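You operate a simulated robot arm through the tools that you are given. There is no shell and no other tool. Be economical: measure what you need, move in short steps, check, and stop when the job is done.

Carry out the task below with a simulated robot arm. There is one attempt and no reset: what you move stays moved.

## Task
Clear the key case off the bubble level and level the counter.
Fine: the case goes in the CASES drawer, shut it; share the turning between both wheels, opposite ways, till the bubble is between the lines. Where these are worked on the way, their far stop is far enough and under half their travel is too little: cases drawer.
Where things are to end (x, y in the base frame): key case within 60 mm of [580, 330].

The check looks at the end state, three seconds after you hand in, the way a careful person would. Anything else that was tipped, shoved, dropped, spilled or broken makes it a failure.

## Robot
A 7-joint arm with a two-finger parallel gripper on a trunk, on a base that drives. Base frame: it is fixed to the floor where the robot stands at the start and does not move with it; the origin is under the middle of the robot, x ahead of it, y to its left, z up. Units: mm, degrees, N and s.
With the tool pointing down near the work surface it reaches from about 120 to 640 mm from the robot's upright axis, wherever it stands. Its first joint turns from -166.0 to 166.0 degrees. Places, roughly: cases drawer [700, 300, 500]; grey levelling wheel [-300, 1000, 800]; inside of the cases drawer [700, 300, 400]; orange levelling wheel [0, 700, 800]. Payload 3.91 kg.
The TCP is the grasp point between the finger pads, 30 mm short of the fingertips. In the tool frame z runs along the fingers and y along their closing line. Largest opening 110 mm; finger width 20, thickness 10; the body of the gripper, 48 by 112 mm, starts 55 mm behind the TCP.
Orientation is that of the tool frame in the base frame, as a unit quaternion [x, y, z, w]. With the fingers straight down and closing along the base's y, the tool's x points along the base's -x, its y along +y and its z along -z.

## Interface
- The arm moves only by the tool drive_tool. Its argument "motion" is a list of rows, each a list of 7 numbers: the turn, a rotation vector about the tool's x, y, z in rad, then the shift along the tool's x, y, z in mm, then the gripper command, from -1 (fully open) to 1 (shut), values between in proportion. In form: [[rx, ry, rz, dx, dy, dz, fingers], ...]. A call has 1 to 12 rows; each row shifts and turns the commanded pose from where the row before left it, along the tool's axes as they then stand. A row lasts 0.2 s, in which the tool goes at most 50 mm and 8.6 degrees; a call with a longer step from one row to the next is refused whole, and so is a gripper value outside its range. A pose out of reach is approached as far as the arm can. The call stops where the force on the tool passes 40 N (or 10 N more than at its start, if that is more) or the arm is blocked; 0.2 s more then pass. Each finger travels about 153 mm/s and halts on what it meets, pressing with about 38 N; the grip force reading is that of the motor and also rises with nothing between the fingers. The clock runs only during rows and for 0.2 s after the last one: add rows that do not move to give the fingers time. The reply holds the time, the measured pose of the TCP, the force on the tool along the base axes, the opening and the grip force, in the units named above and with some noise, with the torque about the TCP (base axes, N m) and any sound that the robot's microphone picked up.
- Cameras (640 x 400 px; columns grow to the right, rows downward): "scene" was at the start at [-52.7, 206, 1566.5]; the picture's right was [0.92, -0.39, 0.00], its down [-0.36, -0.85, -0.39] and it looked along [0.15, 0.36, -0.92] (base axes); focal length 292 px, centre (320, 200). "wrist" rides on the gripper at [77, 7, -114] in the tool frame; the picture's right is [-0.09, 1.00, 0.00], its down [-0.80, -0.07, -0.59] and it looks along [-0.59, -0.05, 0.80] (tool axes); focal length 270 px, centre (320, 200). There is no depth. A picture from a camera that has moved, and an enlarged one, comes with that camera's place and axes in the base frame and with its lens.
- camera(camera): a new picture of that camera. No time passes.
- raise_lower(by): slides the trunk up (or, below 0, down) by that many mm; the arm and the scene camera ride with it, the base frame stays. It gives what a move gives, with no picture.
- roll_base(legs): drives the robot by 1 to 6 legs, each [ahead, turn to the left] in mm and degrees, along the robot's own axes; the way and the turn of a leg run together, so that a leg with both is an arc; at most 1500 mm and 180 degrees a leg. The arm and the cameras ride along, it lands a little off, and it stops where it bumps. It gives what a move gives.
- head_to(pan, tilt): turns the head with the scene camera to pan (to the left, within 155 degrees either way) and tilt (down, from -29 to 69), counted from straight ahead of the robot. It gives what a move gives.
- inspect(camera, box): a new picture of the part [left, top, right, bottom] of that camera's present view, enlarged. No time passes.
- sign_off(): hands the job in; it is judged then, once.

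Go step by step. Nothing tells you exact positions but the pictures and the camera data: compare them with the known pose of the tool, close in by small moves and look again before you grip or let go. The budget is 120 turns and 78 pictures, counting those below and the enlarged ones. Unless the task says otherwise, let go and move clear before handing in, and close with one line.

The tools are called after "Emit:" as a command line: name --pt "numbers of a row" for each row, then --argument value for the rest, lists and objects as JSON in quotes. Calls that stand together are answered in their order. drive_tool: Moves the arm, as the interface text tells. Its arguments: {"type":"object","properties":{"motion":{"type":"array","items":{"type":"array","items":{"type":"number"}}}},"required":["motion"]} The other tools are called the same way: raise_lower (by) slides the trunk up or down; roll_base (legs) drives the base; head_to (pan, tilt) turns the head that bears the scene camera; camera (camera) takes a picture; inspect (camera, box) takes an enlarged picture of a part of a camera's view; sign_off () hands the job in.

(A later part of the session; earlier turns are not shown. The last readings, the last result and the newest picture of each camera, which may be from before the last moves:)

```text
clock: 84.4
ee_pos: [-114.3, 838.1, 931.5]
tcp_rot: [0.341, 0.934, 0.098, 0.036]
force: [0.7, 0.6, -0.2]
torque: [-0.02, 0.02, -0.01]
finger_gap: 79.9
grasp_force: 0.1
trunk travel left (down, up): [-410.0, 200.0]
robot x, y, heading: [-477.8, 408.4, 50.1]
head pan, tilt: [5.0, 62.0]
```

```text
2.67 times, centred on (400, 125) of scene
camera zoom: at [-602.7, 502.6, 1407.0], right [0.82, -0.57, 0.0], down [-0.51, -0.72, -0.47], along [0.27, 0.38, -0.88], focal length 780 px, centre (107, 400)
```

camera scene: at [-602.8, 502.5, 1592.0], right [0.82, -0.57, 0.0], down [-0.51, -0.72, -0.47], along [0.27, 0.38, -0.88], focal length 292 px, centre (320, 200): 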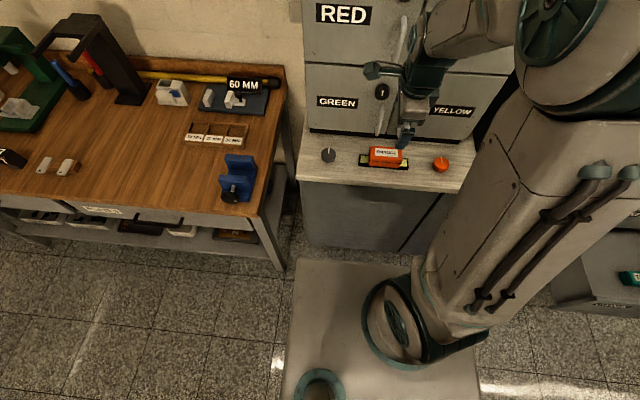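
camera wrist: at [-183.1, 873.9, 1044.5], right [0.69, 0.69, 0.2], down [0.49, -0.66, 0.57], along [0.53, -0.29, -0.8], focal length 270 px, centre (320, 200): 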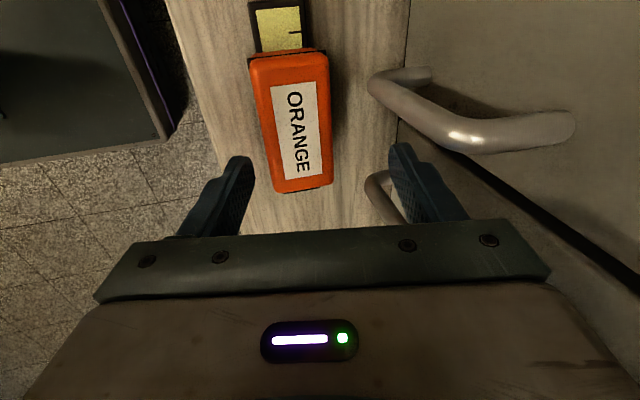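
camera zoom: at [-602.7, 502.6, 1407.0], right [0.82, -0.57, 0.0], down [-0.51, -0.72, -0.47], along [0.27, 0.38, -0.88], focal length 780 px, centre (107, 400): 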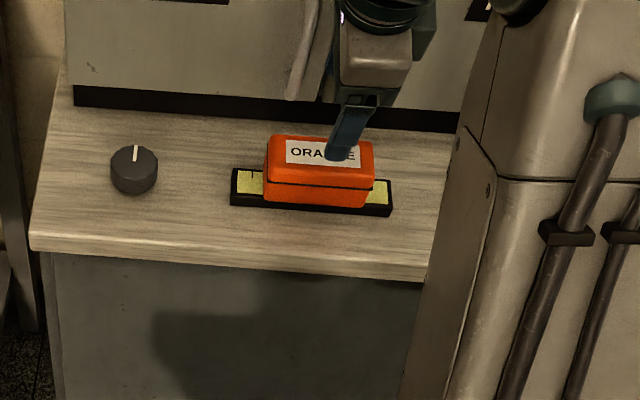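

Fingers straddle the case. I descend to grip height.

Emit:
drive_tool --pt "0 0 0 0 -4.2 19.6 -0.45" --pt "0 0 0 0 -4.2 19.6 -0.45" --pt "0 0 0 0 -4.2 19.6 -0.45" --pt "0 0 0 0 -3.1 14.7 -0.45" --pt "0 0 0 0 0 0 -0.45"

Emit:
camera --camera "wrist"

Emit:
inspect --camera "scene" --box '[300, 50, 500, 200]'

```text
clock: 85.6
ee_pos: [-115.8, 836.4, 857.5]
tcp_rot: [0.339, 0.935, 0.097, 0.035]
force: [0.2, -0.1, 0.2]
torque: [0.0, 0.0, 0.01]
finger_gap: 79.8
grasp_force: 0.1
trunk travel left (down, up): [-410.0, 200.0]
robot x, y, heading: [-475.9, 408.8, 49.7]
head pan, tilt: [5.0, 62.0]
```

```text
43 pictures are left
camera wrist: at [-184.4, 873.2, 970.2], right [0.69, 0.69, 0.2], down [0.49, -0.66, 0.57], along [0.53, -0.29, -0.8], focal length 270 px, centre (320, 200)
```

wrist: 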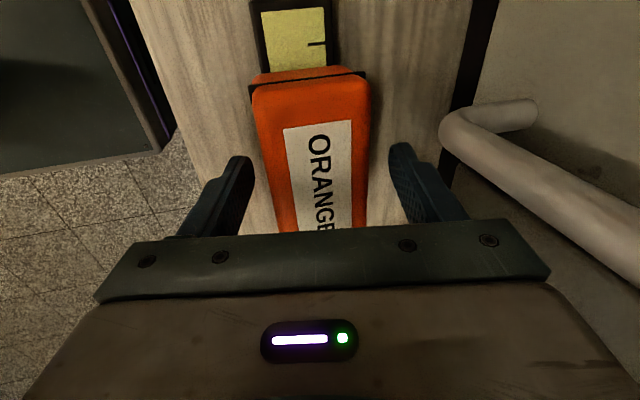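

```text
2.67 times, centred on (400, 125) of scene
camera zoom: at [-602.8, 502.5, 1407.0], right [0.82, -0.57, 0.0], down [-0.51, -0.72, -0.47], along [0.27, 0.38, -0.88], focal length 780 px, centre (107, 400)
```

zoom: 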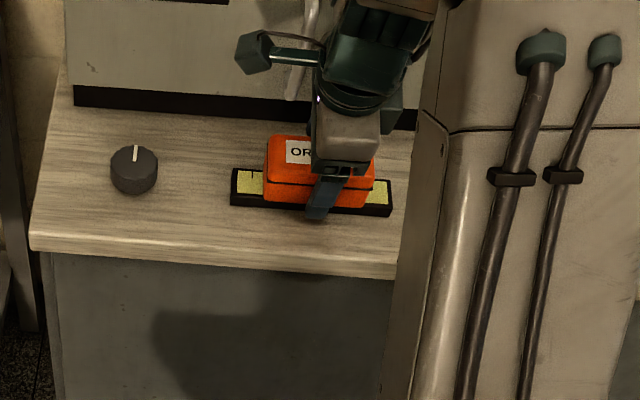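

Well centred. I close on the case.

Emit:
drive_tool --pt "0 0 0 0 0 0 0.1" --pt "0 0 0 0 0 0 0.4" --pt "0 0 0 0 0 0 1" --pt "0 0 0 0 0 0 1" --pt "0 0 0 0 0 0 1"

```text
clock: 86.8
ee_pos: [-116.6, 836.6, 858.1]
tcp_rot: [0.34, 0.935, 0.096, 0.035]
force: [0.2, 0.8, 0.4]
torque: [0.01, 0.0, -0.01]
finger_gap: 51.7
grasp_force: 37.4
trunk travel left (down, up): [-410.0, 200.0]
robot x, y, heading: [-474.5, 406.6, 50.2]
head pan, tilt: [5.0, 62.0]
```

Gripped at 52 mm. I lift straight up 70 mm, then pull back from the cabinet.

Emit:
drive_tool --pt "0 0 0 0 2.1 -9.8 1" --pt "0 0 0 0 4.2 -19.6 1" --pt "0 0 0 0 4.2 -19.6 1" --pt "0 0 0 0 4.2 -19.6 1" --pt "0 0 0 0 -20 -4.2 1" --pt "0 0 0 0 -20 -4.2 1" --pt "0 0 0 0 -20 -4.2 1" --pt "0 0 0 0 -20 -4.2 1" --pt "0 0 0 0 -20 -4.2 1"

Emit:
raise_lower --by 100

Emit:
camera --camera "wrist"

Emit:
inspect --camera "scene" --box '[300, 50, 500, 200]'

```text
clock: 88.8
ee_pos: [-181.8, 760.0, 925.4]
tcp_rot: [0.341, 0.934, 0.096, 0.036]
force: [-0.6, -0.5, -1.1]
torque: [-0.02, 0.0, -0.03]
finger_gap: 51.5
grasp_force: 37.8
trunk travel left (down, up): [-410.0, 200.0]
robot x, y, heading: [-476.0, 408.1, 49.8]
head pan, tilt: [5.0, 62.0]
```

```text
clock: 90.1
ee_pos: [-180.6, 761.9, 1025.9]
tcp_rot: [0.339, 0.935, 0.096, 0.036]
force: [-0.2, 0.2, -1.6]
torque: [-0.02, 0.04, -0.02]
finger_gap: 51.9
grasp_force: 37.6
trunk travel left (down, up): [-510.0, 100.0]
robot x, y, heading: [-476.3, 410.0, 50.0]
head pan, tilt: [5.0, 62.0]
```

```text
41 pictures are left
camera wrist: at [-248.9, 796.7, 1138.5], right [0.69, 0.69, 0.2], down [0.49, -0.66, 0.57], along [0.53, -0.29, -0.8], focal length 270 px, centre (320, 200)
```

wrist: 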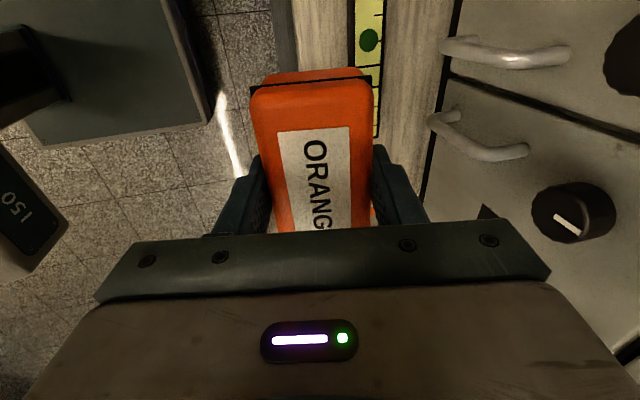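

```text
2.67 times, centred on (400, 125) of scene
camera zoom: at [-602.7, 502.6, 1507.0], right [0.82, -0.57, 0.0], down [-0.51, -0.72, -0.47], along [0.27, 0.38, -0.88], focal length 780 px, centre (107, 400)
```

zoom: 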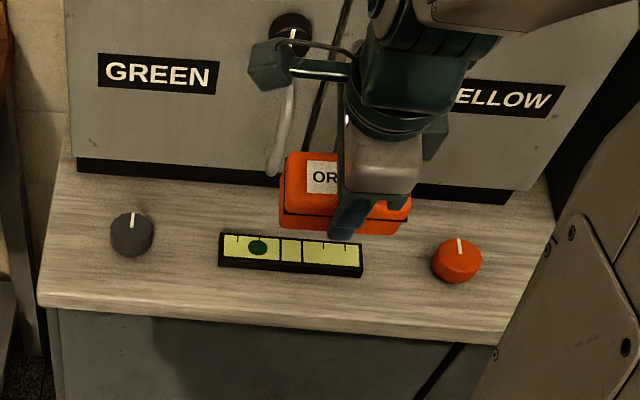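

Case is held and the bubble shows left of the lines. I back away, drive along the counter, and face the open drawer.

Emit:
roll_base --legs '[[-520, 0], [0, -90], [861, 0], [0, 90]]'

Emit:
head_to --pan 5 --tilt 45

Emit:
camera --camera "scene"

```text
clock: 104.8
ee_pos: [132.1, -216.1, 1025.9]
tcp_rot: [0.364, 0.926, 0.096, 0.038]
force: [0.1, 0.6, -1.2]
torque: [0.0, -0.03, 0.05]
finger_gap: 51.8
grasp_force: 38.1
trunk travel left (down, up): [-510.0, 100.0]
robot x, y, heading: [-184.3, -550.4, 46.8]
head pan, tilt: [5.0, 62.0]
```

```text
clock: 105.6
ee_pos: [132.8, -216.1, 1026.2]
tcp_rot: [0.365, 0.926, 0.095, 0.037]
force: [0.0, -0.2, -0.6]
torque: [-0.01, -0.04, -0.01]
finger_gap: 51.6
grasp_force: 38.1
trunk travel left (down, up): [-510.0, 100.0]
robot x, y, heading: [-182.1, -545.4, 47.3]
head pan, tilt: [5.0, 45.0]
```

```text
39 pictures are left
camera scene: at [-293.6, -437.5, 1528.7], right [0.79, -0.62, 0.0], down [-0.44, -0.56, -0.71], along [0.44, 0.56, -0.71], focal length 292 px, centre (320, 200)
```

scene: 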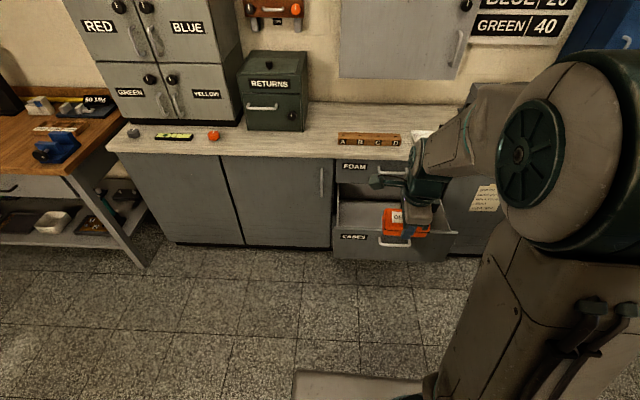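

Emit:
roll_base --legs '[[0, 2.9], [300, 0]]'

Emit:
head_to --pan -5 --tilt 62

Emit:
camera --camera "scene"

Emit:
camera --camera "wrist"

```text
clock: 108.1
ee_pos: [311.4, 34.0, 1026.0]
tcp_rot: [0.341, 0.934, 0.097, 0.035]
force: [0.6, -1.1, -1.5]
torque: [0.01, 0.02, 0.0]
finger_gap: 51.5
grasp_force: 37.8
trunk travel left (down, up): [-510.0, 100.0]
robot x, y, heading: [15.1, -316.8, 49.6]
head pan, tilt: [5.0, 45.0]
```

```text
clock: 108.9
ee_pos: [312.0, 33.0, 1026.6]
tcp_rot: [0.341, 0.934, 0.096, 0.035]
force: [0.6, -0.5, -1.6]
torque: [0.01, -0.04, 0.0]
finger_gap: 51.7
grasp_force: 38.6
trunk travel left (down, up): [-510.0, 100.0]
robot x, y, heading: [15.6, -316.8, 49.8]
head pan, tilt: [-5.0, 62.0]
```

```text
38 pictures are left
camera scene: at [-103.1, -231.0, 1507.0], right [0.71, -0.71, 0.0], down [-0.63, -0.62, -0.47], along [0.33, 0.33, -0.88], focal length 292 px, centre (320, 200)
```

scene: 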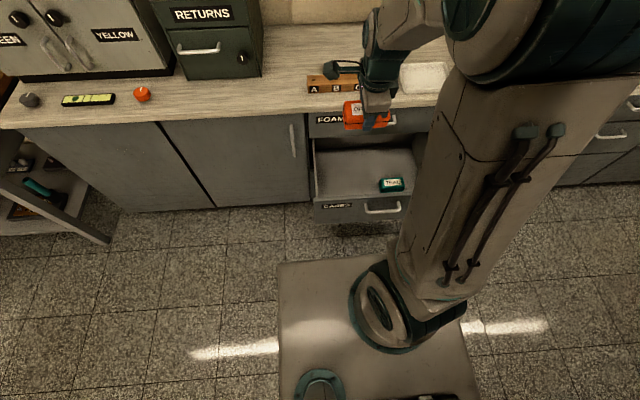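

```text
37 pictures are left
camera wrist: at [242.6, 69.8, 1138.6], right [0.69, 0.69, 0.2], down [0.49, -0.66, 0.57], along [0.53, -0.29, -0.8], focal length 270 px, centre (320, 200)
```

wrist: 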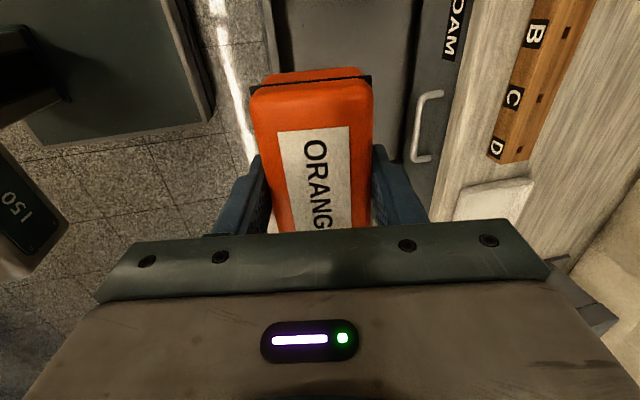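

Emit:
inspect --camera "scene" --box '[290, 90, 450, 230]'

```text
2.86 times, centred on (370, 160) of scene
camera zoom: at [-103.1, -231.0, 1507.0], right [0.71, -0.71, 0.0], down [-0.63, -0.62, -0.47], along [0.33, 0.33, -0.88], focal length 835 px, centre (177, 314)
```

zoom: 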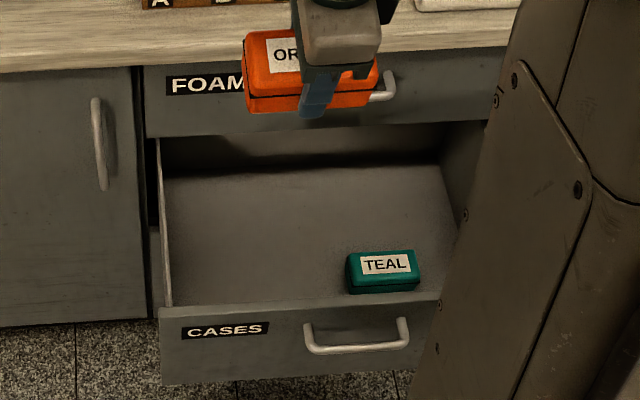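

Opening is about 278 mm, so the case should go to s≈233, d≈348, i.e. about (403,117); TEAL sits well to the right. I move over that spot and lower.

Emit:
drive_tool --pt "0 0 0 -4.5 30 6.4 1" --pt "0 0 0 -4.5 30 6.4 1" --pt "0 0 0 -4.5 30 6.4 1" --pt "0 0 0 -4.5 30 6.4 1" --pt "0 0 0 0 0 0 1"

Emit:
raise_lower --by -370

Emit:
camera --camera "scene"

Emit:
camera --camera "wrist"

```text
clock: 110.1
ee_pos: [406.4, 117.8, 1023.5]
tcp_rot: [0.341, 0.934, 0.098, 0.036]
force: [-0.6, 1.0, -1.6]
torque: [-0.01, -0.03, -0.02]
finger_gap: 51.5
grasp_force: 38.3
trunk travel left (down, up): [-510.0, 100.0]
robot x, y, heading: [14.4, -316.0, 49.8]
head pan, tilt: [-5.0, 62.0]
```

```text
clock: 113.7
ee_pos: [405.9, 117.7, 655.0]
tcp_rot: [0.34, 0.935, 0.097, 0.035]
force: [0.1, 0.3, -0.9]
torque: [-0.01, 0.01, 0.02]
finger_gap: 51.7
grasp_force: 38.1
trunk travel left (down, up): [-140.0, 470.0]
robot x, y, heading: [16.0, -317.3, 49.9]
head pan, tilt: [-5.0, 62.0]
```

```text
35 pictures are left
camera scene: at [-103.0, -231.0, 1137.0], right [0.71, -0.71, 0.0], down [-0.63, -0.62, -0.47], along [0.33, 0.33, -0.88], focal length 292 px, centre (320, 200)
```

scene: 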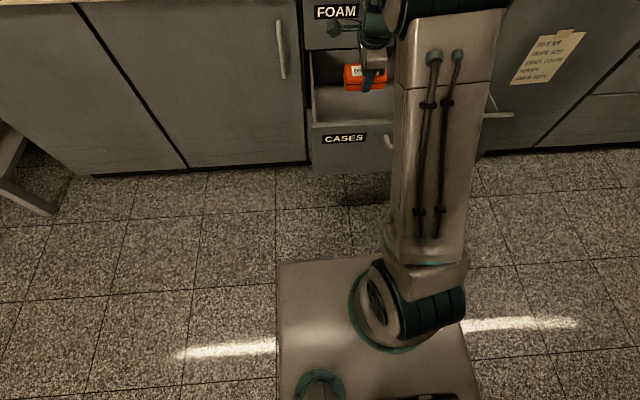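

```text
34 pictures are left
camera wrist: at [336.9, 153.6, 767.1], right [0.69, 0.69, 0.2], down [0.49, -0.66, 0.57], along [0.53, -0.29, -0.8], focal length 270 px, centre (320, 200)
```

wrist: 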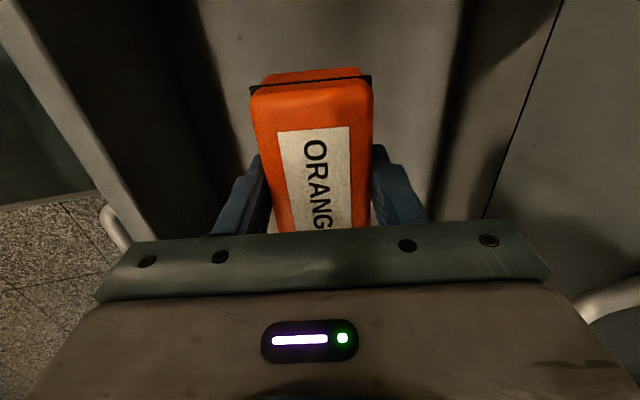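

Inside the drawer opening with clearance on all sides. I continue down with the trunk, then the arm in small steps until contact.

Emit:
raise_lower --by -135

Emit:
drive_tool --pt "0 0 0 0 -2.1 9.8 1" --pt "0 0 0 0 -2.1 9.8 1" --pt "0 0 0 0 -2.1 9.8 1" --pt "0 0 0 0 -1 4.9 1"

Emit:
camera --camera "wrist"

```text
clock: 115.3
ee_pos: [406.0, 116.3, 519.7]
tcp_rot: [0.34, 0.935, 0.097, 0.035]
force: [-0.2, -0.3, -1.8]
torque: [0.01, -0.02, -0.02]
finger_gap: 51.2
grasp_force: 38.3
trunk travel left (down, up): [-5.0, 605.0]
robot x, y, heading: [13.5, -319.3, 49.8]
head pan, tilt: [-5.0, 62.0]
```

```text
clock: 116.3
ee_pos: [405.8, 116.7, 483.9]
tcp_rot: [0.34, 0.935, 0.098, 0.036]
force: [0.6, -0.4, -1.8]
torque: [-0.02, 0.0, 0.04]
finger_gap: 51.7
grasp_force: 38.1
trunk travel left (down, up): [-5.0, 605.0]
robot x, y, heading: [17.0, -318.7, 49.9]
head pan, tilt: [-5.0, 62.0]
```

```text
33 pictures are left
camera wrist: at [337.1, 153.9, 597.2], right [0.69, 0.69, 0.2], down [0.49, -0.66, 0.57], along [0.53, -0.29, -0.8], focal length 270 px, centre (320, 200)
```

wrist: 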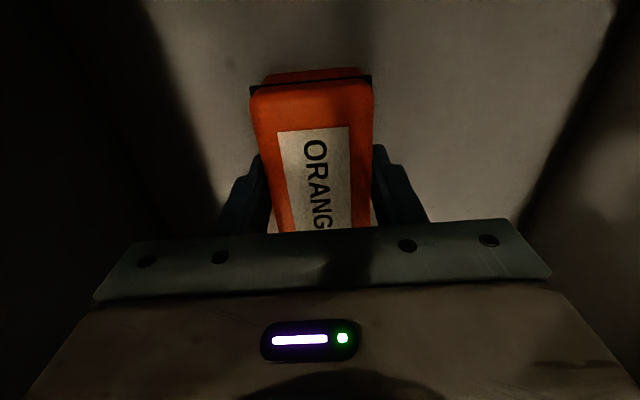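

Emit:
drive_tool --pt "0 0 0 0 -1.0 4.9 1" --pt "0 0 0 0 -1.0 4.9 1" --pt "0 0 0 0 -0.8 3.9 1"

```text
clock: 117.1
ee_pos: [404.9, 117.1, 470.2]
tcp_rot: [0.341, 0.935, 0.096, 0.035]
force: [-0.1, 0.5, -1.9]
torque: [0.0, 0.02, -0.02]
finger_gap: 51.7
grasp_force: 37.7
trunk travel left (down, up): [-5.0, 605.0]
robot x, y, heading: [13.5, -316.8, 49.9]
head pan, tilt: [-5.0, 62.0]
```

Emit:
drive_tool --pt "0 0 0 0 -0.6 2.9 1" --pt "0 0 0 0 -0.6 2.9 1" --pt "0 0 0 0 -0.6 2.9 1"

```text
clock: 117.9
ee_pos: [405.7, 117.0, 461.3]
tcp_rot: [0.341, 0.935, 0.096, 0.035]
force: [0.1, -0.7, -1.1]
torque: [-0.03, 0.01, 0.0]
finger_gap: 51.4
grasp_force: 38.2
trunk travel left (down, up): [-5.0, 605.0]
robot x, y, heading: [13.5, -319.6, 50.1]
head pan, tilt: [-5.0, 62.0]
```

Emit:
drive_tool --pt "0 0 0 0 -0.6 2.9 1" --pt "0 0 0 0 -0.6 2.9 1" --pt "0 0 0 0 0 0 1"

```text
clock: 118.7
ee_pos: [406.2, 116.7, 457.2]
tcp_rot: [0.34, 0.934, 0.099, 0.036]
force: [0.6, 1.4, 27.5]
torque: [-0.38, 0.33, -0.01]
finger_gap: 50.8
grasp_force: 38.0
trunk travel left (down, up): [-5.0, 605.0]
robot x, y, heading: [12.1, -320.0, 49.9]
head pan, tilt: [-5.0, 62.0]
```

The case is on the drawer floor. I ease up slightly, release, and rise.

Emit:
drive_tool --pt "0 0 0 0 0.3 -1.5 1" --pt "0 0 0 0 0 0 0.0" --pt "0 0 0 0 0 0 -0.2" --pt "0 0 0 0 0 0 -0.2" --pt "0 0 0 0 2.1 -9.8 -0.2" --pt "0 0 0 0 4.2 -19.6 -0.2" --pt "0 0 0 0 4.2 -19.6 -0.2"

Emit:
camera --camera "wrist"

```text
clock: 120.3
ee_pos: [407.7, 117.3, 507.3]
tcp_rot: [0.34, 0.935, 0.097, 0.036]
force: [-0.3, -0.5, 0.4]
torque: [-0.01, 0.0, 0.0]
finger_gap: 65.9
grasp_force: 0.0
trunk travel left (down, up): [-5.0, 605.0]
robot x, y, heading: [13.7, -314.5, 49.8]
head pan, tilt: [-5.0, 62.0]
```

```text
32 pictures are left
camera wrist: at [338.4, 153.4, 620.4], right [0.69, 0.69, 0.2], down [0.49, -0.66, 0.57], along [0.53, -0.29, -0.8], focal length 270 px, centre (320, 200)
```

wrist: 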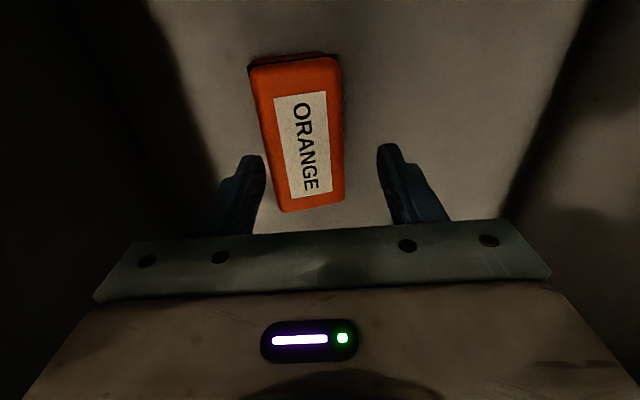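

Case placed. I raise out of the drawer, back off, and turn the tool horizontal to push the drawer shut.

Emit:
raise_lower --by 280

Emit:
roll_base --legs '[[-290, 0]]'

Emit:
drive_tool --pt "-0.136 0 0 0 0 0 0.5" --pt "-0.136 0 0 0 0 0 1" --pt "-0.136 0 0 0 0 0 1" --pt "-0.136 0 0 0 0 0 1" --pt "-0.136 0 0 0 0 0 1" --pt "-0.136 0 0 0 0 0 1" --pt "-0.136 0 0 0 0 0 1" --pt "-0.136 0 0 0 0 0 1" --pt "-0.136 0 0 0 0 0 1" --pt "-0.136 0 0 0 0 0 1" --pt "0 0 0 0 0 0 1"

Emit:
camera --camera "scene"

```text
clock: 123.2
ee_pos: [406.8, 117.6, 786.9]
tcp_rot: [0.34, 0.935, 0.098, 0.036]
force: [-0.4, 0.0, -0.2]
torque: [-0.01, -0.02, -0.01]
finger_gap: 66.0
grasp_force: 0.0
trunk travel left (down, up): [-285.0, 325.0]
robot x, y, heading: [14.6, -322.2, 49.8]
head pan, tilt: [-5.0, 62.0]
```

```text
clock: 125.2
ee_pos: [215.8, -110.4, 787.6]
tcp_rot: [0.342, 0.934, 0.096, 0.035]
force: [-0.2, -1.1, -0.1]
torque: [-0.01, 0.0, 0.01]
finger_gap: 66.0
grasp_force: 0.1
trunk travel left (down, up): [-285.0, 325.0]
robot x, y, heading: [-178.5, -543.5, 49.7]
head pan, tilt: [-5.0, 62.0]
```

```text
clock: 127.6
ee_pos: [214.8, -110.5, 788.3]
tcp_rot: [0.242, 0.666, 0.663, 0.242]
force: [0.9, 0.0, 0.1]
torque: [0.0, 0.0, 0.01]
finger_gap: 0.0
grasp_force: 37.9
trunk travel left (down, up): [-285.0, 325.0]
robot x, y, heading: [-177.0, -546.1, 49.9]
head pan, tilt: [-5.0, 62.0]
```

```text
31 pictures are left
camera scene: at [-295.1, -458.2, 1282.0], right [0.7, -0.71, 0.0], down [-0.63, -0.62, -0.47], along [0.33, 0.33, -0.88], focal length 292 px, centre (320, 200)
```

scene: 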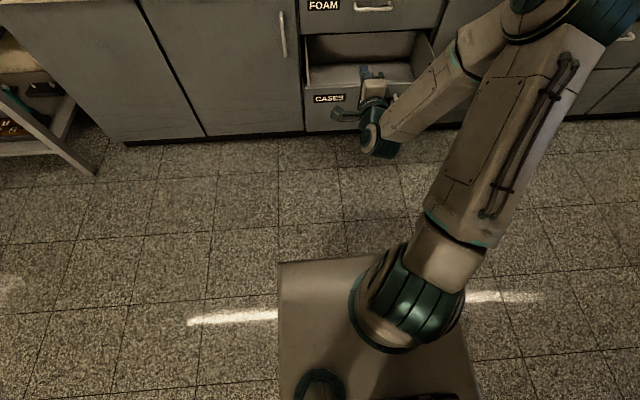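

Orientation is exact. I shift to the drawer's middle and lower to z≈500, below the handle bar.

Emit:
drive_tool --pt "0 0 0 -30 0 0 1" --pt "0 0 0 -30 0 0 1" --pt "0 0 0 -28 0 0 1" --pt "0 0 0 0 0 0 1"

Emit:
raise_lower --by -283

Emit:
roll_base --legs '[[85, 0]]'

Emit:
camera --camera "wrist"

Emit:
camera --camera "scene"

```text
clock: 128.6
ee_pos: [283.4, -168.4, 788.1]
tcp_rot: [0.244, 0.666, 0.662, 0.243]
force: [0.4, -0.1, -0.5]
torque: [0.0, 0.02, 0.0]
finger_gap: 0.0
grasp_force: 37.6
trunk travel left (down, up): [-285.0, 325.0]
robot x, y, heading: [-181.5, -543.7, 49.8]
head pan, tilt: [-5.0, 62.0]
```

```text
clock: 131.5
ee_pos: [282.0, -169.0, 505.7]
tcp_rot: [0.244, 0.665, 0.663, 0.242]
force: [-0.7, 0.4, 0.1]
torque: [-0.03, 0.01, 0.01]
finger_gap: 0.2
grasp_force: 37.7
trunk travel left (down, up): [-2.0, 608.0]
robot x, y, heading: [-177.1, -545.5, 49.7]
head pan, tilt: [-5.0, 62.0]
```

```text
clock: 132.6
ee_pos: [338.1, -102.1, 506.4]
tcp_rot: [0.243, 0.666, 0.663, 0.241]
force: [-0.2, 0.4, 0.0]
torque: [0.0, -0.05, 0.02]
finger_gap: 0.0
grasp_force: 37.3
trunk travel left (down, up): [-2.0, 608.0]
robot x, y, heading: [-126.2, -478.8, 49.7]
head pan, tilt: [-5.0, 62.0]
```

```text
30 pictures are left
camera wrist: at [206.0, -141.0, 512.5], right [0.07, -0.05, 1.0], down [0.23, -0.97, -0.07], along [0.97, 0.23, -0.06], focal length 270 px, centre (320, 200)
```

wrist: 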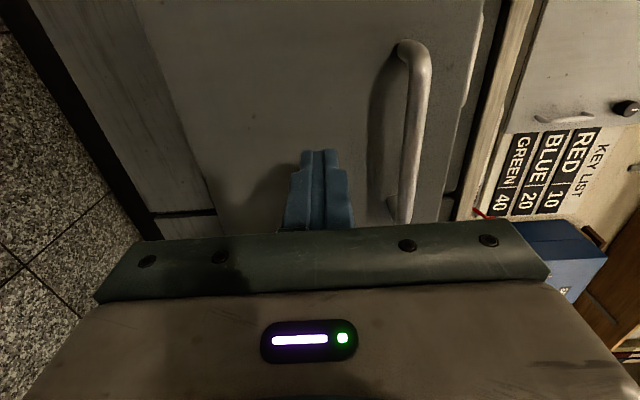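

```text
29 pictures are left
camera scene: at [-239.9, -393.0, 999.0], right [0.7, -0.71, 0.0], down [-0.63, -0.62, -0.47], along [0.33, 0.33, -0.88], focal length 292 px, centre (320, 200)
```

scene: 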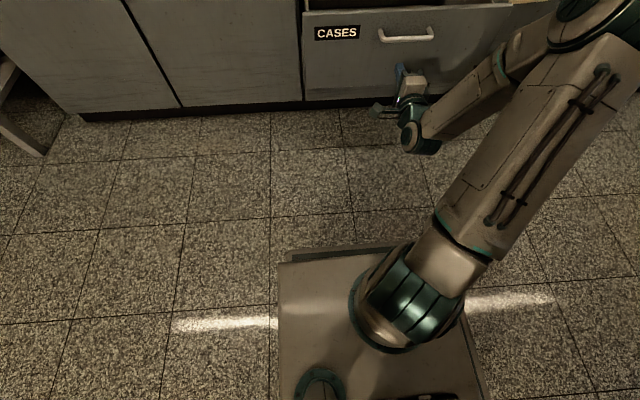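

Fingers sit below the bar, pointing at the panel. I push with the arm first.

Emit:
drive_tool --pt "0 0 0 0 0 15 1" --pt "0 0 0 0 0 15 1" --pt "0 0 0 0 0 15 1" --pt "0 0 0 0 0 15 1" --pt "0 0 0 0 0 20 1" --pt "0 0 0 0 0 20 1" --pt "0 0 0 0 0 20 1" --pt "0 0 0 0 0 20 1" --pt "0 0 0 0 0 20 1" --pt "0 0 0 0 0 20 1"

```text
clock: 134.8
ee_pos: [453.2, 35.6, 505.8]
tcp_rot: [0.242, 0.665, 0.664, 0.241]
force: [-0.3, -0.4, -0.3]
torque: [0.0, 0.0, -0.02]
finger_gap: 0.0
grasp_force: 37.9
trunk travel left (down, up): [-2.0, 608.0]
robot x, y, heading: [-123.0, -475.4, 50.1]
head pan, tilt: [-5.0, 62.0]
```

Emit:
roll_base --legs '[[90, 0]]'

Emit:
camera --camera "scene"

```text
clock: 135.8
ee_pos: [512.0, 103.6, 504.7]
tcp_rot: [0.243, 0.667, 0.662, 0.242]
force: [-0.5, -0.6, 0.3]
torque: [-0.01, 0.0, 0.02]
finger_gap: 0.1
grasp_force: 37.8
trunk travel left (down, up): [-2.0, 608.0]
robot x, y, heading: [-62.7, -411.9, 49.7]
head pan, tilt: [-5.0, 62.0]
```

```text
28 pictures are left
camera scene: at [-181.6, -324.1, 999.0], right [0.7, -0.71, 0.0], down [-0.63, -0.62, -0.47], along [0.33, 0.33, -0.88], focal length 292 px, centre (320, 200)
```

scene: 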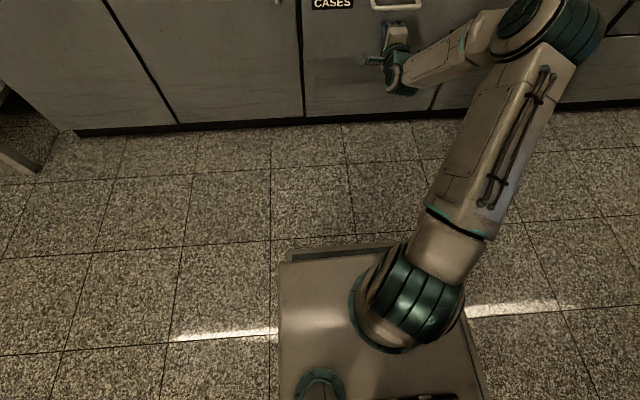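

Emit:
drive_tool --pt "0 0 0 0 0 10 1" --pt "0 0 0 0 0 10 1" --pt "0 0 0 0 0 10 1" --pt "0 0 0 0 0 8 1" --pt "0 0 0 0 0 6 1" --pt "0 0 0 0 0 6 1" --pt "0 0 0 0 0 6 1"

```text
clock: 137.6
ee_pos: [547.1, 144.1, 506.2]
tcp_rot: [0.242, 0.666, 0.663, 0.241]
force: [-11.0, -10.5, 4.6]
torque: [0.16, -0.1, -0.04]
finger_gap: 0.0
grasp_force: 38.0
trunk travel left (down, up): [-2.0, 608.0]
robot x, y, heading: [-64.3, -413.4, 50.0]
head pan, tilt: [-5.0, 62.0]
stopped in row 7: the force on the tool passed its limit (the readings are from after the stop); the commanded pose is now the measured one
```

Stopped firmly at the closed position. I back off and check.

Emit:
drive_tool --pt "0 0 0 0 0 -15 1" --pt "0 0 0 0 0 -25 1" --pt "0 0 0 0 0 -30 1"

Emit:
roll_base --legs '[[-120, 0]]'

Emit:
head_to --pan 5 --tilt 45

Emit:
camera --camera "scene"

```text
clock: 138.4
ee_pos: [503.3, 90.5, 502.8]
tcp_rot: [0.244, 0.667, 0.661, 0.241]
force: [0.1, -0.3, 0.2]
torque: [0.01, -0.01, -0.03]
finger_gap: 0.1
grasp_force: 37.8
trunk travel left (down, up): [-2.0, 608.0]
robot x, y, heading: [-65.1, -410.1, 49.8]
head pan, tilt: [-5.0, 62.0]
```

```text
clock: 139.6
ee_pos: [424.1, 1.9, 503.6]
tcp_rot: [0.242, 0.668, 0.662, 0.24]
force: [-0.1, 0.8, -0.4]
torque: [0.0, 0.02, 0.04]
finger_gap: 0.0
grasp_force: 37.8
trunk travel left (down, up): [-2.0, 608.0]
robot x, y, heading: [-143.6, -501.6, 50.3]
head pan, tilt: [-5.0, 62.0]
```

```text
clock: 140.4
ee_pos: [424.8, 1.1, 502.7]
tcp_rot: [0.242, 0.668, 0.662, 0.24]
force: [-0.4, 0.4, 0.7]
torque: [0.0, -0.01, 0.01]
finger_gap: 0.1
grasp_force: 37.5
trunk travel left (down, up): [-2.0, 608.0]
robot x, y, heading: [-138.4, -499.8, 50.1]
head pan, tilt: [5.0, 45.0]
```

```text
27 pictures are left
camera scene: at [-258.2, -395.2, 1020.7], right [0.82, -0.58, 0.0], down [-0.41, -0.58, -0.71], along [0.41, 0.58, -0.71], focal length 292 px, centre (320, 200)
```

scene: 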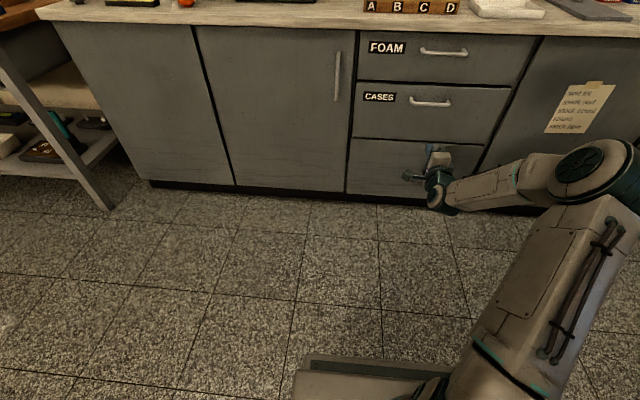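

The drawer is shut. Now I go back to the level to turn the wheels, with the gripper empty.

Emit:
roll_base --legs '[[0, 90.2], [840, 0], [0, -90.3]]'

Emit:
raise_lower --by 400

Emit:
raise_lower --by 170

Emit:
drive_tool --pt "0.1428 0 0 0 0 0 -0.3" --pt "0.1428 0 0 0 0 0 -0.3" --pt "0.1428 0 0 0 0 0 -0.3" --pt "0.1428 0 0 0 0 0 -0.3" --pt "0.1428 0 0 0 0 0 -0.3" --pt "0.1428 0 0 0 0 0 -0.3" --pt "0.1428 0 0 0 0 0 -0.3" --pt "0.1428 0 0 0 0 0 -0.3" --pt "0.1428 0 0 0 0 0 -0.3" --pt "0.1428 0 0 0 0 0 -0.3" --pt "0.1428 0 0 0 0 0 -0.3" --pt "0 0 0 0 0 0 -0.3"

```text
clock: 152.5
ee_pos: [-237.6, 558.8, 503.8]
tcp_rot: [0.232, 0.671, 0.665, 0.23]
force: [-0.5, 0.2, 0.6]
torque: [-0.01, 0.03, 0.04]
finger_gap: 0.3
grasp_force: 37.7
trunk travel left (down, up): [-2.0, 608.0]
robot x, y, heading: [-792.0, 39.7, 51.6]
head pan, tilt: [5.0, 45.0]
```

```text
clock: 156.3
ee_pos: [-239.1, 559.2, 902.8]
tcp_rot: [0.233, 0.672, 0.664, 0.23]
force: [-0.5, -0.7, 0.3]
torque: [0.0, 0.0, 0.03]
finger_gap: 0.0
grasp_force: 37.5
trunk travel left (down, up): [-402.0, 208.0]
robot x, y, heading: [-789.7, 40.2, 51.8]
head pan, tilt: [5.0, 45.0]
```

```text
clock: 158.3
ee_pos: [-238.7, 557.8, 1072.8]
tcp_rot: [0.233, 0.671, 0.665, 0.231]
force: [1.2, 0.7, 1.0]
torque: [0.0, -0.01, 0.0]
finger_gap: 0.0
grasp_force: 37.9
trunk travel left (down, up): [-572.0, 38.0]
robot x, y, heading: [-792.1, 45.6, 51.6]
head pan, tilt: [5.0, 45.0]
```

```text
clock: 160.9
ee_pos: [-239.4, 559.0, 1073.3]
tcp_rot: [0.327, 0.945, -0.004, -0.001]
force: [-0.1, 0.4, 0.0]
torque: [-0.02, 0.0, 0.02]
finger_gap: 71.6
grasp_force: 0.0
trunk travel left (down, up): [-572.0, 38.0]
robot x, y, heading: [-790.6, 41.5, 51.7]
head pan, tilt: [5.0, 45.0]
```

Emit:
drive_tool --pt "0 0 0 0 -44 0 -0.3" --pt "0 0 0 0 -44 0 -0.3" --pt "0 0 0 0 -44 0 -0.3" --pt "0 0 0 0 -44 0 -0.3" --pt "0 0 0 0 -44 0 -0.3" --pt "0 0 0 0 -40 0 -0.3" --pt "0 0 0 0 0 0 -0.3"

Emit:
roll_base --legs '[[0, -1.8], [490, 0]]'

Emit:
head_to --pan 5 --tilt 62

Emit:
camera --camera "scene"

Emit:
camera --camera "wrist"

```text
clock: 162.5
ee_pos: [-398.6, 355.7, 1075.2]
tcp_rot: [0.328, 0.945, -0.004, -0.001]
force: [-0.8, -1.6, 0.3]
torque: [0.0, 0.01, 0.0]
finger_gap: 71.3
grasp_force: 0.1
trunk travel left (down, up): [-572.0, 38.0]
robot x, y, heading: [-787.4, 39.2, 51.5]
head pan, tilt: [5.0, 45.0]
```

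```text
clock: 165.7
ee_pos: [-79.1, 711.3, 1075.8]
tcp_rot: [0.343, 0.939, -0.005, -0.002]
force: [-0.1, -0.1, -0.3]
torque: [-0.01, 0.02, 0.0]
finger_gap: 71.2
grasp_force: 0.1
trunk travel left (down, up): [-572.0, 38.0]
robot x, y, heading: [-480.0, 407.5, 49.7]
head pan, tilt: [5.0, 45.0]
```

```text
clock: 166.5
ee_pos: [-78.7, 711.4, 1075.2]
tcp_rot: [0.342, 0.94, -0.005, -0.002]
force: [-0.3, 0.6, 0.3]
torque: [-0.01, 0.04, 0.01]
finger_gap: 71.6
grasp_force: 0.1
trunk travel left (down, up): [-572.0, 38.0]
robot x, y, heading: [-477.7, 405.8, 49.8]
head pan, tilt: [5.0, 62.0]
```

```text
26 pictures are left
camera scene: at [-605.3, 500.3, 1569.1], right [0.82, -0.58, 0.0], down [-0.51, -0.72, -0.47], along [0.27, 0.38, -0.88], focal length 292 px, centre (320, 200)
```

scene: 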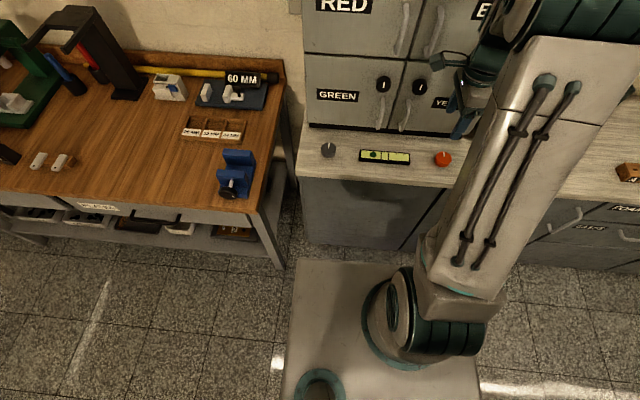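

```text
25 pictures are left
camera wrist: at [-131.6, 766.8, 1189.2], right [0.71, 0.71, -0.01], down [0.57, -0.57, 0.6], along [0.42, -0.43, -0.8], focal length 270 px, centre (320, 200)
```

wrist: 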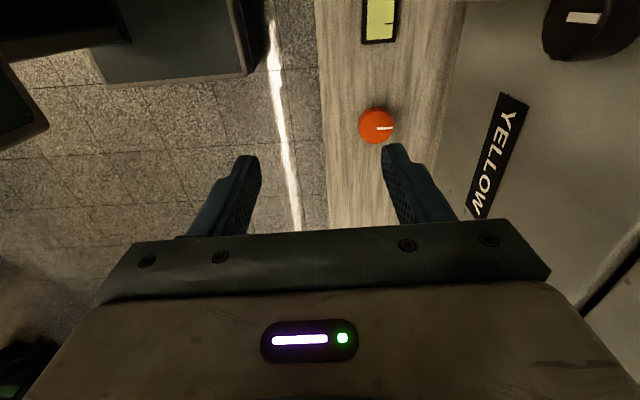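

Orange wheel is at about (22,725). I move above it and lower for a closer look.

Emit:
drive_tool --pt "0 0 0 -23 25.3 0 -0.3" --pt "0 0 0 -23 25.3 0 -0.3" --pt "0 0 0 -23 25.3 0 -0.3" --pt "0 0 0 0 0 0 -0.3"

Emit:
raise_lower --by -165

Emit:
camera --camera "wrist"

```text
clock: 167.5
ee_pos: [23.6, 725.4, 1078.6]
tcp_rot: [0.342, 0.94, -0.003, -0.001]
force: [0.0, 0.4, 0.4]
torque: [0.02, 0.01, 0.0]
finger_gap: 71.7
grasp_force: 0.0
trunk travel left (down, up): [-572.0, 38.0]
robot x, y, heading: [-475.4, 405.2, 49.9]
head pan, tilt: [5.0, 62.0]
```

```text
clock: 169.4
ee_pos: [22.9, 725.9, 913.4]
tcp_rot: [0.342, 0.94, -0.004, -0.001]
force: [0.4, -0.4, 0.5]
torque: [0.01, 0.02, -0.02]
finger_gap: 71.6
grasp_force: 0.0
trunk travel left (down, up): [-407.0, 203.0]
robot x, y, heading: [-480.1, 406.7, 49.7]
head pan, tilt: [5.0, 62.0]
```

```text
24 pictures are left
camera wrist: at [-29.7, 781.0, 1026.6], right [0.71, 0.71, -0.01], down [0.57, -0.57, 0.6], along [0.42, -0.43, -0.8], focal length 270 px, centre (320, 200)
```

wrist: 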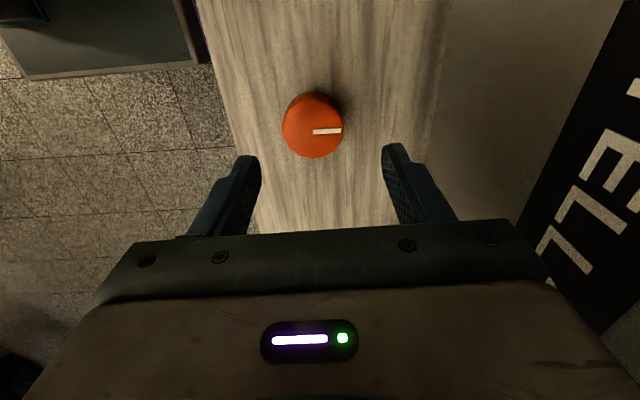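

Wheel top at about (20,722,827). I centre and descend over it.

Emit:
drive_tool --pt "0 0 0 0 -4.5 20 -0.3" --pt "0 0 0 0 0 20 -0.3" --pt "0 0 0 0 0 20 -0.3" --pt "0 0 0 0 0 11 -0.3" --pt "0 0 0 0 0 0 -0.3"

Emit:
camera --camera "wrist"

Emit:
inspect --camera "scene" --box '[300, 50, 500, 200]'

```text
clock: 170.6
ee_pos: [21.9, 721.9, 842.8]
tcp_rot: [0.342, 0.94, -0.004, -0.001]
force: [-0.4, 0.5, 0.0]
torque: [0.0, 0.02, -0.04]
finger_gap: 71.4
grasp_force: 0.1
trunk travel left (down, up): [-407.0, 203.0]
robot x, y, heading: [-479.2, 407.5, 50.0]
head pan, tilt: [5.0, 62.0]
```

```text
23 pictures are left
camera wrist: at [-31.9, 777.8, 955.4], right [0.71, 0.71, -0.01], down [0.57, -0.56, 0.6], along [0.42, -0.43, -0.8], focal length 270 px, centre (320, 200)
```

wrist: 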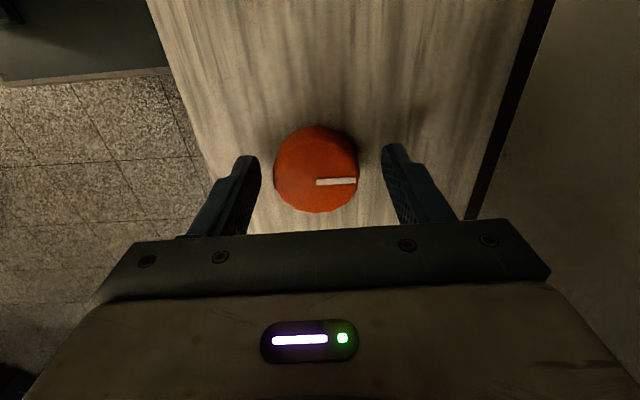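

```text
2.67 times, centred on (400, 125) of scene
camera zoom: at [-605.2, 500.3, 1404.0], right [0.82, -0.58, 0.0], down [-0.51, -0.72, -0.47], along [0.27, 0.38, -0.88], focal length 780 px, centre (107, 400)
```

zoom: 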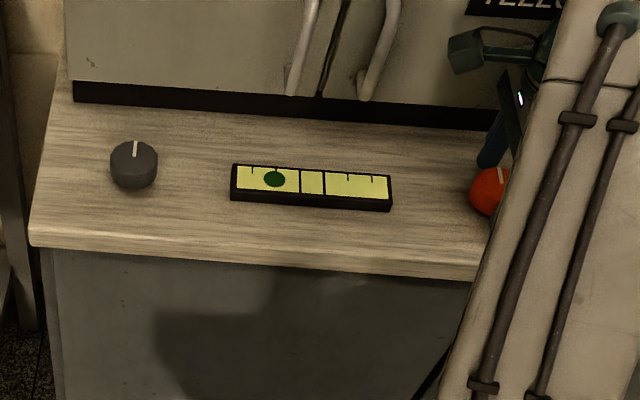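

Centred. I grip the orange wheel and turn it about 30 degrees to see which way the bubble goes.

Emit:
drive_tool --pt "0 0 0 0 0 0 0.2" --pt "0 0 0 0 0 0 1" --pt "0 0 0 0 0 0 1" --pt "0 0 0.1309 0 0 0 1" --pt "0 0 0.1309 0 0 0 1" --pt "0 0 0.1309 0 0 0 1" --pt "0 0 0.1309 0 0 0 1" --pt "0 0 0 0 0 0 1"

Emit:
inspect --camera "scene" --box '[300, 50, 500, 200]'

```text
clock: 172.4
ee_pos: [20.4, 721.3, 841.8]
tcp_rot: [0.575, 0.818, -0.005, 0.0]
force: [-0.7, -9.7, -12.8]
torque: [0.55, -0.79, -0.01]
finger_gap: 47.8
grasp_force: 44.8
trunk travel left (down, up): [-407.0, 203.0]
robot x, y, heading: [-478.3, 407.0, 50.2]
head pan, tilt: [5.0, 62.0]
```

```text
2.67 times, centred on (400, 125) of scene
camera zoom: at [-604.3, 499.9, 1404.0], right [0.82, -0.58, 0.0], down [-0.51, -0.72, -0.47], along [0.27, 0.38, -0.88], focal length 780 px, centre (107, 400)
```

zoom: 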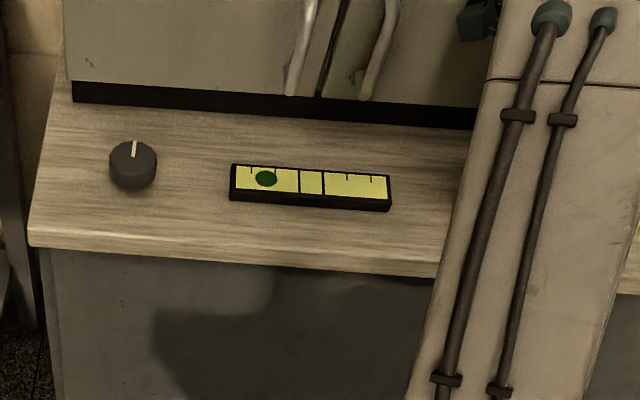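

Clockwise moves the bubble left (about 8 px per 30°), so orange must go counter-clockwise, roughly 70° net, and grey clockwise as much.

Emit:
drive_tool --pt "0 0 -0.1454 0 0 0 1" --pt "0 0 -0.1454 0 0 0 1" --pt "0 0 -0.1454 0 0 0 1" --pt "0 0 -0.1454 0 0 0 1" --pt "0 0 -0.1454 0 0 0 1" --pt "0 0 -0.1454 0 0 0 1" --pt "0 0 -0.1454 0 0 0 1" --pt "0 0 -0.1454 0 0 0 1" --pt "0 0 -0.1454 0 0 0 1" --pt "0 0 -0.1454 0 0 0 1" --pt "0 0 -0.1454 0 0 0 1" --pt "0 0 0 0 0 0 1"

Emit:
inspect --camera "scene" --box '[300, 50, 500, 200]'

```text
clock: 175.0
ee_pos: [18.7, 718.6, 842.6]
tcp_rot: [-0.187, 0.982, -0.003, -0.004]
force: [-12.9, -27.4, -6.8]
torque: [-0.06, 0.35, -0.05]
finger_gap: 47.5
grasp_force: 45.3
trunk travel left (down, up): [-407.0, 203.0]
robot x, y, heading: [-477.4, 404.8, 49.9]
head pan, tilt: [5.0, 62.0]
```

```text
2.67 times, centred on (400, 125) of scene
camera zoom: at [-605.9, 497.5, 1404.1], right [0.82, -0.58, 0.0], down [-0.51, -0.72, -0.47], along [0.27, 0.39, -0.88], focal length 780 px, centre (107, 400)
```

zoom: 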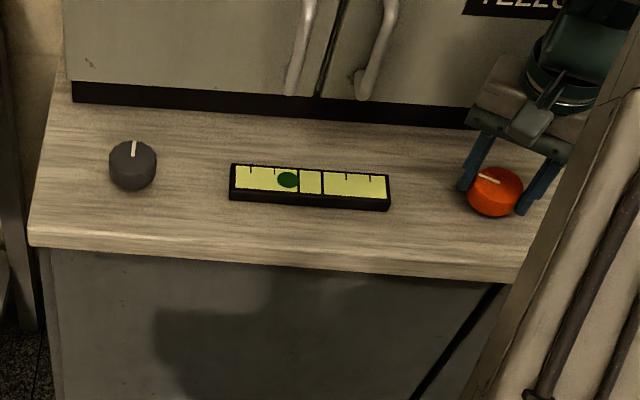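

Orange is at about -62° net and the bubble is moving right. I add about 18° more, then release and rise.

Emit:
drive_tool --pt "0 0 -0.107 0 0 0 1" --pt "0 0 -0.107 0 0 0 1" --pt "0 0 -0.107 0 0 0 1" --pt "0 0 0 0 0 0 1" --pt "0 0 0 0 0 0 0.0" --pt "0 0 0 0 0 0 -0.3" --pt "0 0 0 0 0 0 -0.3" --pt "0 0 0 0 0 -20 -0.3" --pt "0 0 0 0 0 -30 -0.3" --pt "0 0 0 0 0 -30 -0.3"

Emit:
inspect --camera "scene" --box '[300, 50, 500, 200]'

```text
clock: 177.2
ee_pos: [18.7, 722.4, 923.3]
tcp_rot: [-0.342, 0.94, -0.002, -0.003]
force: [-0.4, 0.3, 0.1]
torque: [0.02, 0.02, -0.01]
finger_gap: 71.7
grasp_force: 0.0
trunk travel left (down, up): [-407.0, 203.0]
robot x, y, heading: [-481.0, 408.6, 50.0]
head pan, tilt: [5.0, 62.0]
```

```text
2.67 times, centred on (400, 125) of scene
camera zoom: at [-605.2, 500.1, 1404.0], right [0.82, -0.58, 0.0], down [-0.51, -0.72, -0.47], along [0.27, 0.38, -0.88], focal length 780 px, centre (107, 400)
```

zoom: 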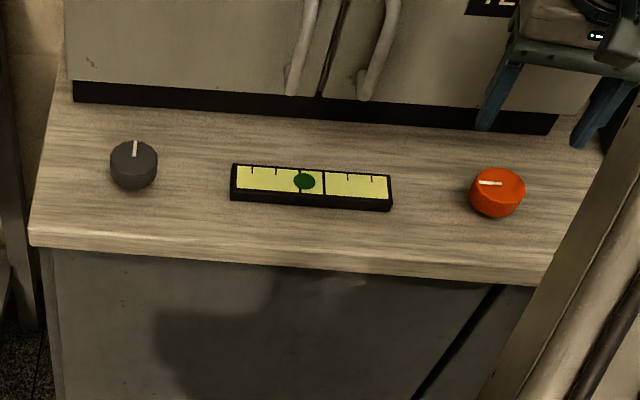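

The bubble seems to lag; I wait a little and look again.

Emit:
drive_tool --pt "0 0 0 0 0 0 -0.3" --pt "0 0 0 0 0 0 -0.3" --pt "0 0 0 0 0 0 -0.3" --pt "0 0 0 0 0 0 -0.3" --pt "0 0 0 0 0 0 -0.3" --pt "0 0 0 0 0 0 -0.3" --pt "0 0 0 0 0 0 -0.3" --pt "0 0 0 0 0 0 -0.3" --pt "0 0 0 0 0 0 -0.3" --pt "0 0 0 0 0 0 -0.3" --pt "0 0 0 0 0 0 -0.3" --pt "0 0 0 0 0 0 -0.3"

Emit:
inspect --camera "scene" --box '[350, 90, 470, 165]'

```text
clock: 179.8
ee_pos: [18.7, 722.3, 922.6]
tcp_rot: [-0.342, 0.94, -0.003, -0.004]
force: [1.2, 0.7, 0.4]
torque: [0.01, 0.0, 0.03]
finger_gap: 71.2
grasp_force: 0.1
trunk travel left (down, up): [-407.0, 203.0]
robot x, y, heading: [-476.5, 407.2, 49.8]
head pan, tilt: [5.0, 62.0]
```

```text
5.33 times, centred on (410, 128) of scene
camera zoom: at [-605.1, 500.1, 1404.0], right [0.82, -0.58, 0.0], down [-0.51, -0.72, -0.47], along [0.27, 0.38, -0.88], focal length 1559 px, centre (-160, 587)
```

zoom: 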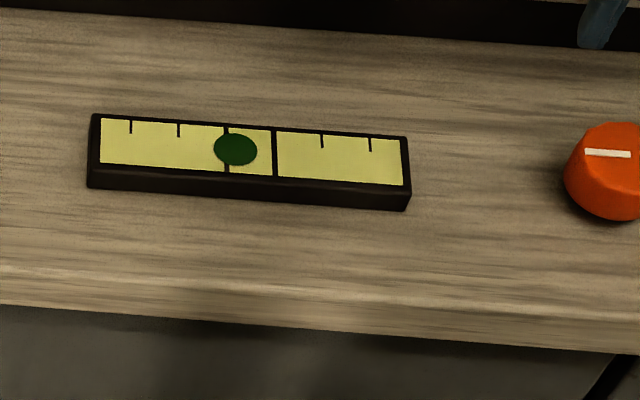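

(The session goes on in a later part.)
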